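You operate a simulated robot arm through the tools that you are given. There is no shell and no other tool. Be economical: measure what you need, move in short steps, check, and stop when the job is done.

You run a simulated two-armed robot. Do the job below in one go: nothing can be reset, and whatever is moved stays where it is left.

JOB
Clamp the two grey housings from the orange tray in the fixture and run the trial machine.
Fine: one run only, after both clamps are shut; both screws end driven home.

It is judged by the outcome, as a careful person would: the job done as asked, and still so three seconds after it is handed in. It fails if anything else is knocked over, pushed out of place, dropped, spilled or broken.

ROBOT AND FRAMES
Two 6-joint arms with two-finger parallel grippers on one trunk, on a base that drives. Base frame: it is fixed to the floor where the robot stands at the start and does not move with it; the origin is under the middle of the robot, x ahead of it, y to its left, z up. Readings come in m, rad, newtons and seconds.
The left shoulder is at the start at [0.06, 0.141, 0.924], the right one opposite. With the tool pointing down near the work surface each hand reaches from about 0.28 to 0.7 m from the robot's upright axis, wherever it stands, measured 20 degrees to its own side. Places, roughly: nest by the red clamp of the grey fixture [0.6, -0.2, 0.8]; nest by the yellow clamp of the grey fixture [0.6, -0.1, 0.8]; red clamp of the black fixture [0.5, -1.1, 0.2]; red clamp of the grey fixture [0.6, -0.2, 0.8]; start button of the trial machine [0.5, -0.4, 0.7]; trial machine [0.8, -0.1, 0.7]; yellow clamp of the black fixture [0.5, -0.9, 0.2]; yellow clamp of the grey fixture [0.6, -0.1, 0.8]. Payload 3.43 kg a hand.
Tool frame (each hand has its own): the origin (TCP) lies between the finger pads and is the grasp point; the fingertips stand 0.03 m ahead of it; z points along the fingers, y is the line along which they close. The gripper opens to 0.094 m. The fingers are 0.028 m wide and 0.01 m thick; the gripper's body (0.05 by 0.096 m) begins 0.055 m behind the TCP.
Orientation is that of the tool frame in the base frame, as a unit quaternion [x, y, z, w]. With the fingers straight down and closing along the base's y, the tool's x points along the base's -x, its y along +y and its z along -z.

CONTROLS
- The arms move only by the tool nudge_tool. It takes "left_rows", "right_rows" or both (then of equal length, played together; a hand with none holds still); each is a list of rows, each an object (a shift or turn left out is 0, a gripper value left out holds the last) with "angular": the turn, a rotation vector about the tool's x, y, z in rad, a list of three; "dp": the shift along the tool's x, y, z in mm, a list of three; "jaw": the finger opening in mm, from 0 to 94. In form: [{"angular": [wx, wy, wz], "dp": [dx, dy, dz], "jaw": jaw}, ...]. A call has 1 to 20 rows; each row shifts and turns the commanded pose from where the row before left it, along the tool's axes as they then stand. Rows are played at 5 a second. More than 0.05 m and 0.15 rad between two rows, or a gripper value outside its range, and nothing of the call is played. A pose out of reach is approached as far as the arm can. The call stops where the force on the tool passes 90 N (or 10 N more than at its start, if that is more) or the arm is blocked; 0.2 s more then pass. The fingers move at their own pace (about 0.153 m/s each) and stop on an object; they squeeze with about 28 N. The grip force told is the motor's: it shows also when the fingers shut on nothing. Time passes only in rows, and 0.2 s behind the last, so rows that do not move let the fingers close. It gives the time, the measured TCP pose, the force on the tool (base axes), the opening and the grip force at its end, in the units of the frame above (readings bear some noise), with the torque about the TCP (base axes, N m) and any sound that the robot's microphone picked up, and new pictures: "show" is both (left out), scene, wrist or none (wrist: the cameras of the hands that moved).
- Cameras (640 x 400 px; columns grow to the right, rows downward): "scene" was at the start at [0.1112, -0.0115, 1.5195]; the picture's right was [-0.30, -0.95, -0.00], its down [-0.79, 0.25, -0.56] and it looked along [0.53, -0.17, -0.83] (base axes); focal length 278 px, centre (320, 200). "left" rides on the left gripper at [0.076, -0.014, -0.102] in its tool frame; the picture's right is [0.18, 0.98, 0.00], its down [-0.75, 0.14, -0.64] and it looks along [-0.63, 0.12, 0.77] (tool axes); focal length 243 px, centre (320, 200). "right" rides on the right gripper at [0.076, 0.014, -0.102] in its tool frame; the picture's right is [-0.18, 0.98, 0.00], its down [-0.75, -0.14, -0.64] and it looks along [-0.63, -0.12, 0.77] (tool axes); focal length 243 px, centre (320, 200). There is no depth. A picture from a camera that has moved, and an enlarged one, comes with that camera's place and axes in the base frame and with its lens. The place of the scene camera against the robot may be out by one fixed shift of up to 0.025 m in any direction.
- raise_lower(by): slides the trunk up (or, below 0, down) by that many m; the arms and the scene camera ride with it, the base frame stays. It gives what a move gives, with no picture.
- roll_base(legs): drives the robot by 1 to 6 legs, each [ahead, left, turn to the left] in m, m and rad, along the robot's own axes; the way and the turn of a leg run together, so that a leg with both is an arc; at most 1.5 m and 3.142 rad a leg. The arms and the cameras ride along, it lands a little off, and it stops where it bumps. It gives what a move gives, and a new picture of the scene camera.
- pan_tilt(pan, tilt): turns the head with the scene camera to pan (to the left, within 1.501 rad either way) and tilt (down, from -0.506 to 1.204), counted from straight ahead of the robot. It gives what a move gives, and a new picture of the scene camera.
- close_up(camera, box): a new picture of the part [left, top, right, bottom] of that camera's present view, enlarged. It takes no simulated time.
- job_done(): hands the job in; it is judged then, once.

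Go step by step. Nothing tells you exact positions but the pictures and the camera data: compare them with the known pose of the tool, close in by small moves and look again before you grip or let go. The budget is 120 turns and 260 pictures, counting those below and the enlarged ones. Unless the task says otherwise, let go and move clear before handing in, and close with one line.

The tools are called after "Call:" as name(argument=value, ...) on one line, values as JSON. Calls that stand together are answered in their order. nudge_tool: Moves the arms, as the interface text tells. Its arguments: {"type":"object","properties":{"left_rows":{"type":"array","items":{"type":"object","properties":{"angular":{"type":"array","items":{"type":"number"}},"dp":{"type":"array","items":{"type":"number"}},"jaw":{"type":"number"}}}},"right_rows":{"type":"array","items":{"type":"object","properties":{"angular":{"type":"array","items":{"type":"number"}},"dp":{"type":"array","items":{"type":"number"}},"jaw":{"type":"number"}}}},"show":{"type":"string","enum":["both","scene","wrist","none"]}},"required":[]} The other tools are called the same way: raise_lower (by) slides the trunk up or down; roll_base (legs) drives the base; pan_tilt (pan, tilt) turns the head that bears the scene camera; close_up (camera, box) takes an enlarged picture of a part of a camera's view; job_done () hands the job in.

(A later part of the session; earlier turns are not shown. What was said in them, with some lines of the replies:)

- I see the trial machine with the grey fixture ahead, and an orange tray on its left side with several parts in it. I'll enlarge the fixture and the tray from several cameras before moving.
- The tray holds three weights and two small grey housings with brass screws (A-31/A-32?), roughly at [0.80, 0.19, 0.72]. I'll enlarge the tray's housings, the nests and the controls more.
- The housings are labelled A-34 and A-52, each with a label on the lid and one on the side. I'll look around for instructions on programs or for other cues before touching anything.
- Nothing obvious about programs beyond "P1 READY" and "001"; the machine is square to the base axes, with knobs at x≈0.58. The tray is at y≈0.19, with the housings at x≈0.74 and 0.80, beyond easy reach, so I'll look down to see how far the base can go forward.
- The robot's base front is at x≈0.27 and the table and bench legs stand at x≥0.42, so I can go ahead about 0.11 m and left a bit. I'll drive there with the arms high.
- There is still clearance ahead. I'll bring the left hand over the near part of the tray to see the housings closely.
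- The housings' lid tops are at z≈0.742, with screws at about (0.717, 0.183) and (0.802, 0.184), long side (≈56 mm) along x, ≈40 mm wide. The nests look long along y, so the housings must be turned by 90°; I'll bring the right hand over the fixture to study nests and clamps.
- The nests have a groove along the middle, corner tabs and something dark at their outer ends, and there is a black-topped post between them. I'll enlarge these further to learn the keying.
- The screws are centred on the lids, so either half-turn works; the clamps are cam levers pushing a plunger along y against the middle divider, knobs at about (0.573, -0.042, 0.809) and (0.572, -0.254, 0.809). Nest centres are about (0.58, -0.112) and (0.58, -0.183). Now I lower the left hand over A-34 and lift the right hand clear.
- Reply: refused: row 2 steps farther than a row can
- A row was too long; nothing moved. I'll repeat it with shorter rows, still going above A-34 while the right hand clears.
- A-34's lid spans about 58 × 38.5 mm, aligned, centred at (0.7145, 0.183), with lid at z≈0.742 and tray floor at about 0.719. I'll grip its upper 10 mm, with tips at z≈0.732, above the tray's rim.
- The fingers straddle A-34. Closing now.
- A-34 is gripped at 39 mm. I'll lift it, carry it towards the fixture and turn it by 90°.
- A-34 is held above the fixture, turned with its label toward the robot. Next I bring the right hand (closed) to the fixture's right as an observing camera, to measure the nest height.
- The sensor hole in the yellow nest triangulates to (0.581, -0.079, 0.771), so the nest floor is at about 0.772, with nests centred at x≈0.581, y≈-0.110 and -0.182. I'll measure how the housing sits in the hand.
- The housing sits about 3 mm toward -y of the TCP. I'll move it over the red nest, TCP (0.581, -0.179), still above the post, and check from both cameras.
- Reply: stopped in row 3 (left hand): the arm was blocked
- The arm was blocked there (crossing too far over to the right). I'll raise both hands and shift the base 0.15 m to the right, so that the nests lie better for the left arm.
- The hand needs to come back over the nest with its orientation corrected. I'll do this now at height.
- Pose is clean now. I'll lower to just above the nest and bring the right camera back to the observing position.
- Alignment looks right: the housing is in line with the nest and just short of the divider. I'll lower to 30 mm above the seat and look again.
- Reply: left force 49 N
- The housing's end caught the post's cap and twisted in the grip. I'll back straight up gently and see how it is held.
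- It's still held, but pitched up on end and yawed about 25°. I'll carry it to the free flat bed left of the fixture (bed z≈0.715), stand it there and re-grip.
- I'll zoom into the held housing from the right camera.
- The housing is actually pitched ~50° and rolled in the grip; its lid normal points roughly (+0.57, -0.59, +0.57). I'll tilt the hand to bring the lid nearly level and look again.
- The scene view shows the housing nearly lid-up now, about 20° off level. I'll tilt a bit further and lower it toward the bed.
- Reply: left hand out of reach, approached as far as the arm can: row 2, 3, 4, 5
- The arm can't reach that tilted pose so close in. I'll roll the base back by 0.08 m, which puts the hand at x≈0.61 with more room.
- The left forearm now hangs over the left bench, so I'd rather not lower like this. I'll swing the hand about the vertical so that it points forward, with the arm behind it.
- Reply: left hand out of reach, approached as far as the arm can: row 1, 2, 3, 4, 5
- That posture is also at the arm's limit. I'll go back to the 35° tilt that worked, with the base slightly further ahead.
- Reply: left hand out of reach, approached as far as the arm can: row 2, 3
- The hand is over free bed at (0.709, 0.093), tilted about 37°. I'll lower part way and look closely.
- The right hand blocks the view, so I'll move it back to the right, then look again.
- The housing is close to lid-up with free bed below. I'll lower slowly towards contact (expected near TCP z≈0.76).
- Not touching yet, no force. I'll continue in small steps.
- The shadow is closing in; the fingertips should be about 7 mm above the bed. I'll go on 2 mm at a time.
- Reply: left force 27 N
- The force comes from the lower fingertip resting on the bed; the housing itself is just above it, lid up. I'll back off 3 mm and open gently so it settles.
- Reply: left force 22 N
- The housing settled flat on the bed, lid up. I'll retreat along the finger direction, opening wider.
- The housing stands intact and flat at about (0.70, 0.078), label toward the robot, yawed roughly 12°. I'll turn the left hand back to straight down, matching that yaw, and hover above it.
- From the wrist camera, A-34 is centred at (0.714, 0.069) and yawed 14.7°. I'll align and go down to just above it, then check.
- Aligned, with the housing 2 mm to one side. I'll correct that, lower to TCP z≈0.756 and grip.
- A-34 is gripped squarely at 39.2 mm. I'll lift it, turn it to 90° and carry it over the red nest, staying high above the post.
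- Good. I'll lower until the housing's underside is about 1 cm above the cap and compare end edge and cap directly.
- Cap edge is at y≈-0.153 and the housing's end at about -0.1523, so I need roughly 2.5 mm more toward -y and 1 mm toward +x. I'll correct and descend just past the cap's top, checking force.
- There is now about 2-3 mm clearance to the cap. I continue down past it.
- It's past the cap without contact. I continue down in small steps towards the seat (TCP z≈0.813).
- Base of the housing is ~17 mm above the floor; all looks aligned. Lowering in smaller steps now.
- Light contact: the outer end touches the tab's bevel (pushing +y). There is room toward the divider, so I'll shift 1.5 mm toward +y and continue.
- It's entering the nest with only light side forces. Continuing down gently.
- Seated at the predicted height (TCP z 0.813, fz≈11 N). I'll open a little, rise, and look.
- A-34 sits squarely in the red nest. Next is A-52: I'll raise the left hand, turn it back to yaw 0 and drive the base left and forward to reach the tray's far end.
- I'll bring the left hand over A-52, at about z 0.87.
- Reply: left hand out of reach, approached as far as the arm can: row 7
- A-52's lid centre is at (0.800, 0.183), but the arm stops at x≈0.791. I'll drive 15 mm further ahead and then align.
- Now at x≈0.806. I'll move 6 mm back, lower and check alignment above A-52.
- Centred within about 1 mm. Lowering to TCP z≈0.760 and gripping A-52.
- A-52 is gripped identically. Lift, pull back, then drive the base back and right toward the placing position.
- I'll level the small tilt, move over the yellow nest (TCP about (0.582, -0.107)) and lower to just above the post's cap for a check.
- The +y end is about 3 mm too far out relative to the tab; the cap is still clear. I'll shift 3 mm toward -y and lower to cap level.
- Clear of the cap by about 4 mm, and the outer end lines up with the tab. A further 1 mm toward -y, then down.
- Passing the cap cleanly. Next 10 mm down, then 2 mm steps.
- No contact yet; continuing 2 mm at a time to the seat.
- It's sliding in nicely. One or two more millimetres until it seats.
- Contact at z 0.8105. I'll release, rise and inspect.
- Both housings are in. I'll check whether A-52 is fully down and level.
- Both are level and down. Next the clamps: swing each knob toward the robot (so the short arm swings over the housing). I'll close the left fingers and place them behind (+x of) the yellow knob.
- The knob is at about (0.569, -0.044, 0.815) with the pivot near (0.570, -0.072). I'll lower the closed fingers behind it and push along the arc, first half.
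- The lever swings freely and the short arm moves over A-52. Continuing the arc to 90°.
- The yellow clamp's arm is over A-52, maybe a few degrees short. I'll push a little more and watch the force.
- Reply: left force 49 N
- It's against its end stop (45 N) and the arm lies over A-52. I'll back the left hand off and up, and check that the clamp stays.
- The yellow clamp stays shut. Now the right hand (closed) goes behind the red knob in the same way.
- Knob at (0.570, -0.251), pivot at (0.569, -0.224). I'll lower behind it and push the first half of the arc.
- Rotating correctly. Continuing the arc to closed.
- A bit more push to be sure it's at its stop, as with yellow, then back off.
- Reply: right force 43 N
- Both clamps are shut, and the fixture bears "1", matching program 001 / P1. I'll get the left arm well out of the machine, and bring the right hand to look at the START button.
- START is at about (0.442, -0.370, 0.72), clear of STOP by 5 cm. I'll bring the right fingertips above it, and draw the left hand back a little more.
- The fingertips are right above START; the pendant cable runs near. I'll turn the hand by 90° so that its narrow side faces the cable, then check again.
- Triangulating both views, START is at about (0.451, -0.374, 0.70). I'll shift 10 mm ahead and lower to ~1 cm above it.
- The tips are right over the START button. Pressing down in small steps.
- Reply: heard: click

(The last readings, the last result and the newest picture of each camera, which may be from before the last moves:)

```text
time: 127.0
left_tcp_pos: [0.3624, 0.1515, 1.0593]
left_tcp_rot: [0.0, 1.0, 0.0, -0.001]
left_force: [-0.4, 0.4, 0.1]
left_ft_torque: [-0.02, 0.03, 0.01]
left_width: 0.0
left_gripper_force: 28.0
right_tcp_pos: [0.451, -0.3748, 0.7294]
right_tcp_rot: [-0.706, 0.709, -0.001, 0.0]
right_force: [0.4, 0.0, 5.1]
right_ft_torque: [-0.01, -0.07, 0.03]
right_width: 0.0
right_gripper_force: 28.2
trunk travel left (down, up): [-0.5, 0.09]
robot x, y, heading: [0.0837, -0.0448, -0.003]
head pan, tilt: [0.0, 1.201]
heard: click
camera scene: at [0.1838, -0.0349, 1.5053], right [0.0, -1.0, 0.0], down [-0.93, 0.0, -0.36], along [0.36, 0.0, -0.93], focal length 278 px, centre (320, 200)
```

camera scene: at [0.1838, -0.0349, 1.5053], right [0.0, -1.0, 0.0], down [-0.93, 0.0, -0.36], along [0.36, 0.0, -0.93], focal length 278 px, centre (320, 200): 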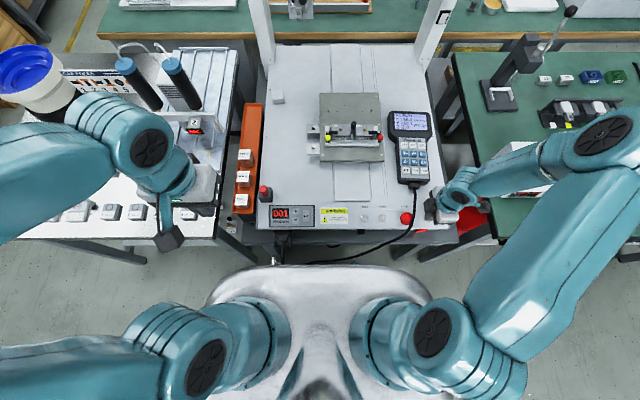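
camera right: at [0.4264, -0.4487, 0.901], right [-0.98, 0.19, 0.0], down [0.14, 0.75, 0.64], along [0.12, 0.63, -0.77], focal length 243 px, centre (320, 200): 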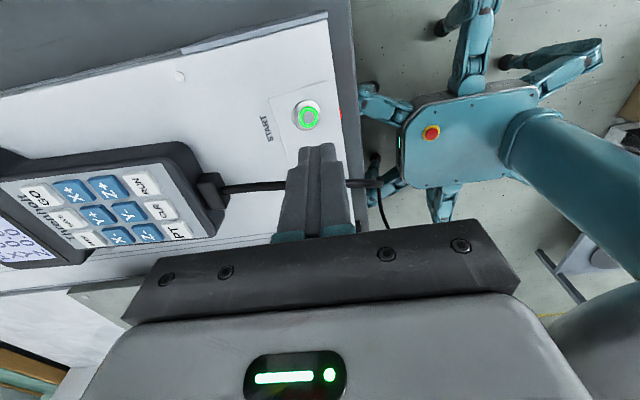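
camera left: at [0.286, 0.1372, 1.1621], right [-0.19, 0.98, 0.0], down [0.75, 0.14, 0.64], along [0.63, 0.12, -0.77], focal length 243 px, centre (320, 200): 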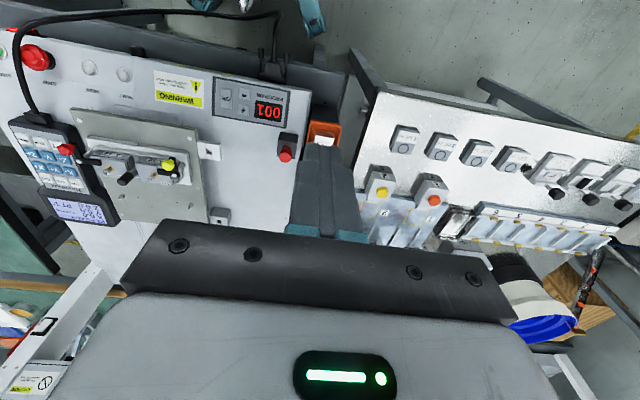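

A click: the machine has started (the fixture's table is moving back). I'll lift the hand straight off and wait, watching.

Call:
nudge_tool(right_rows=[{"dp": [0, 0, -20]}, {"dp": [0, 0, -40]}, {"dp": [0, 0, -40]}, {"dp": [10, 30, -30]}, {"dp": [10, 30, 0]}], show="scene")

Call:
nudge_tool(right_rows=[{}, {}, {}, {}, {}, {}, {}, {}, {}, {}], show="scene")

Call:
nudge_tool(right_rows=[{}, {}, {}, {}, {}, {}, {}, {}, {}, {}, {}, {}, {}, {}, {}, {}, {}, {}, {}, {}], show="scene")

```text
time: 128.2
left_tcp_pos: [0.363, 0.1522, 1.0583]
left_tcp_rot: [-0.001, 1.0, 0.0, 0.0]
left_force: [-1.1, 0.6, 0.8]
left_ft_torque: [0.0, -0.01, 0.01]
left_width: 0.0002
left_gripper_force: 28.2
right_tcp_pos: [0.3921, -0.3943, 0.8588]
right_tcp_rot: [-0.706, 0.708, 0.0, 0.0]
right_force: [0.7, -0.2, -0.3]
right_ft_torque: [0.02, 0.0, -0.01]
right_width: 0.0002
right_gripper_force: 27.9
trunk travel left (down, up): [-0.5, 0.09]
robot x, y, heading: [0.0805, -0.0483, -0.01]
head pan, tilt: [0.0, 1.201]
camera scene: at [0.185, -0.0357, 1.5051], right [0.0, -1.0, 0.0], down [-0.93, 0.0, -0.36], along [0.36, 0.0, -0.93], focal length 278 px, centre (320, 200)
```

scene: 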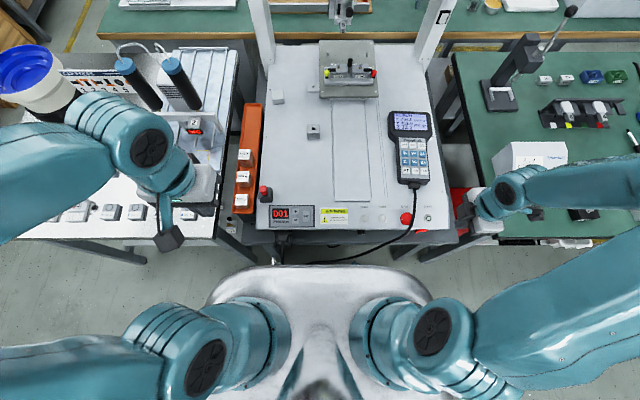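

```text
time: 130.4
left_tcp_pos: [0.3622, 0.151, 1.0592]
left_tcp_rot: [-0.001, 1.0, 0.0, -0.001]
left_force: [0.9, 1.0, 0.0]
left_ft_torque: [0.01, -0.01, 0.01]
left_width: 0.0001
left_gripper_force: 28.2
right_tcp_pos: [0.3905, -0.3928, 0.8587]
right_tcp_rot: [-0.706, 0.708, -0.001, 0.001]
right_force: [0.4, -0.5, -0.3]
right_ft_torque: [0.05, -0.03, -0.01]
right_width: 0.0002
right_gripper_force: 27.7
trunk travel left (down, up): [-0.5, 0.09]
robot x, y, heading: [0.0831, -0.0449, -0.005]
head pan, tilt: [0.0, 1.201]
camera scene: at [0.1838, -0.0353, 1.5053], right [0.0, -1.0, 0.0], down [-0.93, 0.0, -0.36], along [0.36, 0.0, -0.93], focal length 278 px, centre (320, 200)
```

scene: 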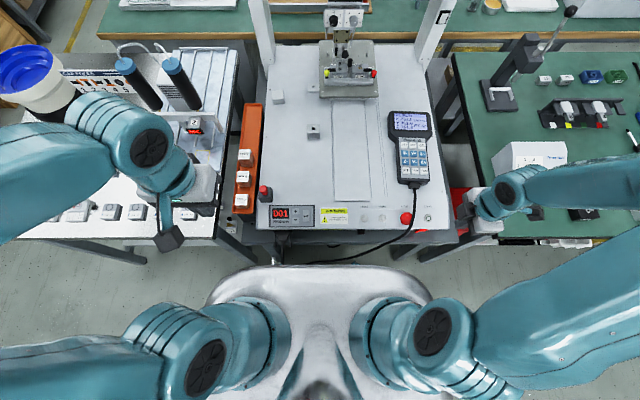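

```text
time: 134.6
left_tcp_pos: [0.3628, 0.1521, 1.0598]
left_tcp_rot: [-0.001, 1.0, 0.0, -0.001]
left_force: [-0.1, -0.5, 0.0]
left_ft_torque: [-0.01, 0.01, 0.02]
left_width: 0.0
left_gripper_force: 27.4
right_tcp_pos: [0.3913, -0.3934, 0.8591]
right_tcp_rot: [-0.705, 0.709, 0.0, 0.001]
right_force: [-0.7, 0.6, 1.1]
right_ft_torque: [-0.03, 0.02, 0.0]
right_width: 0.0
right_gripper_force: 27.5
trunk travel left (down, up): [-0.5, 0.09]
robot x, y, heading: [0.0828, -0.0451, -0.003]
head pan, tilt: [0.0, 1.201]
camera scene: at [0.1841, -0.0352, 1.5052], right [0.0, -1.0, 0.0], down [-0.93, 0.0, -0.36], along [0.36, 0.0, -0.93], focal length 278 px, centre (320, 200)
```

scene: 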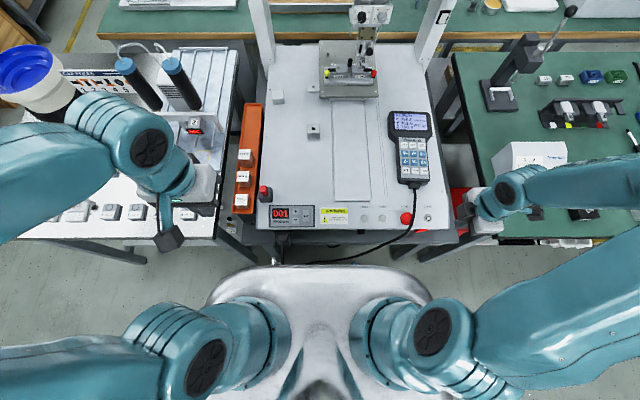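

The head is driving the screws in turn. I'll wait until the cycle finishes.

Call:
nudge_tool(right_rows=[{}, {}, {}, {}, {}, {}, {}, {}, {}, {}, {}, {}, {}, {}, {}, {}, {}, {}, {}, {}], show="scene")

Call:
close_up(camera="scene", box=[290, 20, 440, 190])

```text
time: 138.8
left_tcp_pos: [0.362, 0.151, 1.059]
left_tcp_rot: [-0.001, 1.0, -0.001, 0.0]
left_force: [-0.1, 0.2, 1.1]
left_ft_torque: [-0.01, -0.01, -0.01]
left_width: 0.0
left_gripper_force: 28.1
right_tcp_pos: [0.391, -0.3922, 0.8595]
right_tcp_rot: [-0.706, 0.708, -0.001, 0.001]
right_force: [0.0, 0.0, -0.1]
right_ft_torque: [-0.01, 0.01, 0.0]
right_width: 0.0
right_gripper_force: 28.0
trunk travel left (down, up): [-0.5, 0.09]
robot x, y, heading: [0.0834, -0.0444, -0.009]
head pan, tilt: [0.0, 1.201]
camera scene: at [0.1841, -0.0352, 1.5052], right [0.0, -1.0, 0.0], down [-0.93, 0.0, -0.36], along [0.36, 0.0, -0.93], focal length 278 px, centre (320, 200)
```

scene: 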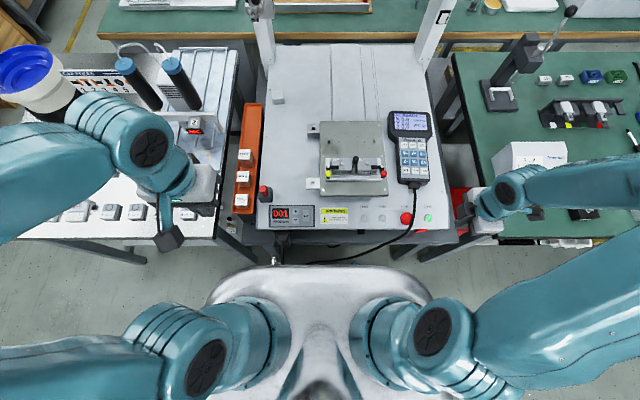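

```text
2.35 times, centred on (365, 105) of scene
camera zoom: at [0.1841, -0.0352, 1.5052], right [0.0, -1.0, 0.0], down [-0.93, 0.0, -0.36], along [0.36, 0.0, -0.93], focal length 653 px, centre (214, 424)
```

zoom: 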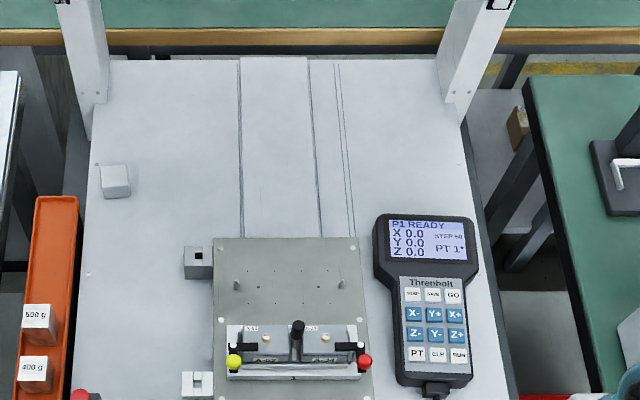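

The cycle is over: the table is back and the pendant shows READY. I'll check the screws up close.

Call:
close_up(camera="scene", box=[325, 140, 395, 190])

Call:
close_up(camera="left", box=[60, 120, 200, 220])

```text
8.00 times, centred on (360, 165) of scene
camera zoom: at [0.1841, -0.0352, 1.5052], right [0.0, -1.0, 0.0], down [-0.93, 0.0, -0.36], along [0.36, 0.0, -0.93], focal length 2222 px, centre (0, 480)
```

zoom: 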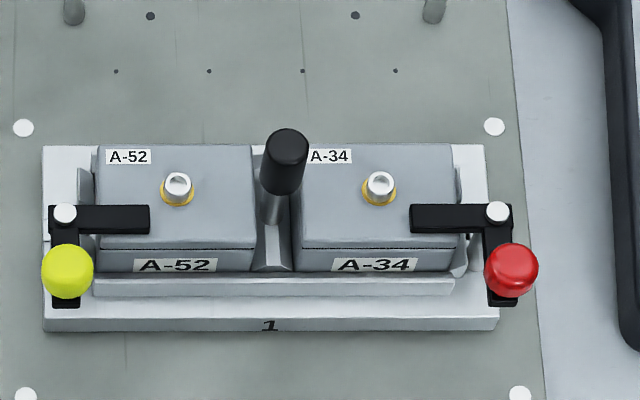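

```text
4.00 times, centred on (130, 170) of left
camera zoom: at [0.2856, 0.1372, 1.1621], right [-0.19, 0.98, 0.0], down [0.75, 0.14, 0.64], along [0.63, 0.12, -0.77], focal length 970 px, centre (1080, 320)
```

zoom: 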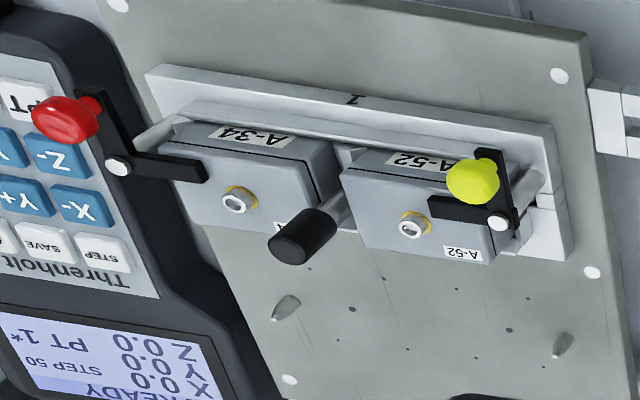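

Both screw heads sit on their brass seats with no thread showing. The clamps are still shut, the table is home, and both arms are clear.

Call:
job_done()

```text
The job is handed in.
```

Both grey housings (A-34 and A-52) are clamped in the grey fixture, the trial machine ran once on program 001 after both clamps were shut, and both screws look driven home. On the first attempt A-34 caught the post's cap and twisted in the grip, so I set it down on the machine bed, re-gripped it and placed it again; it looked undamaged.
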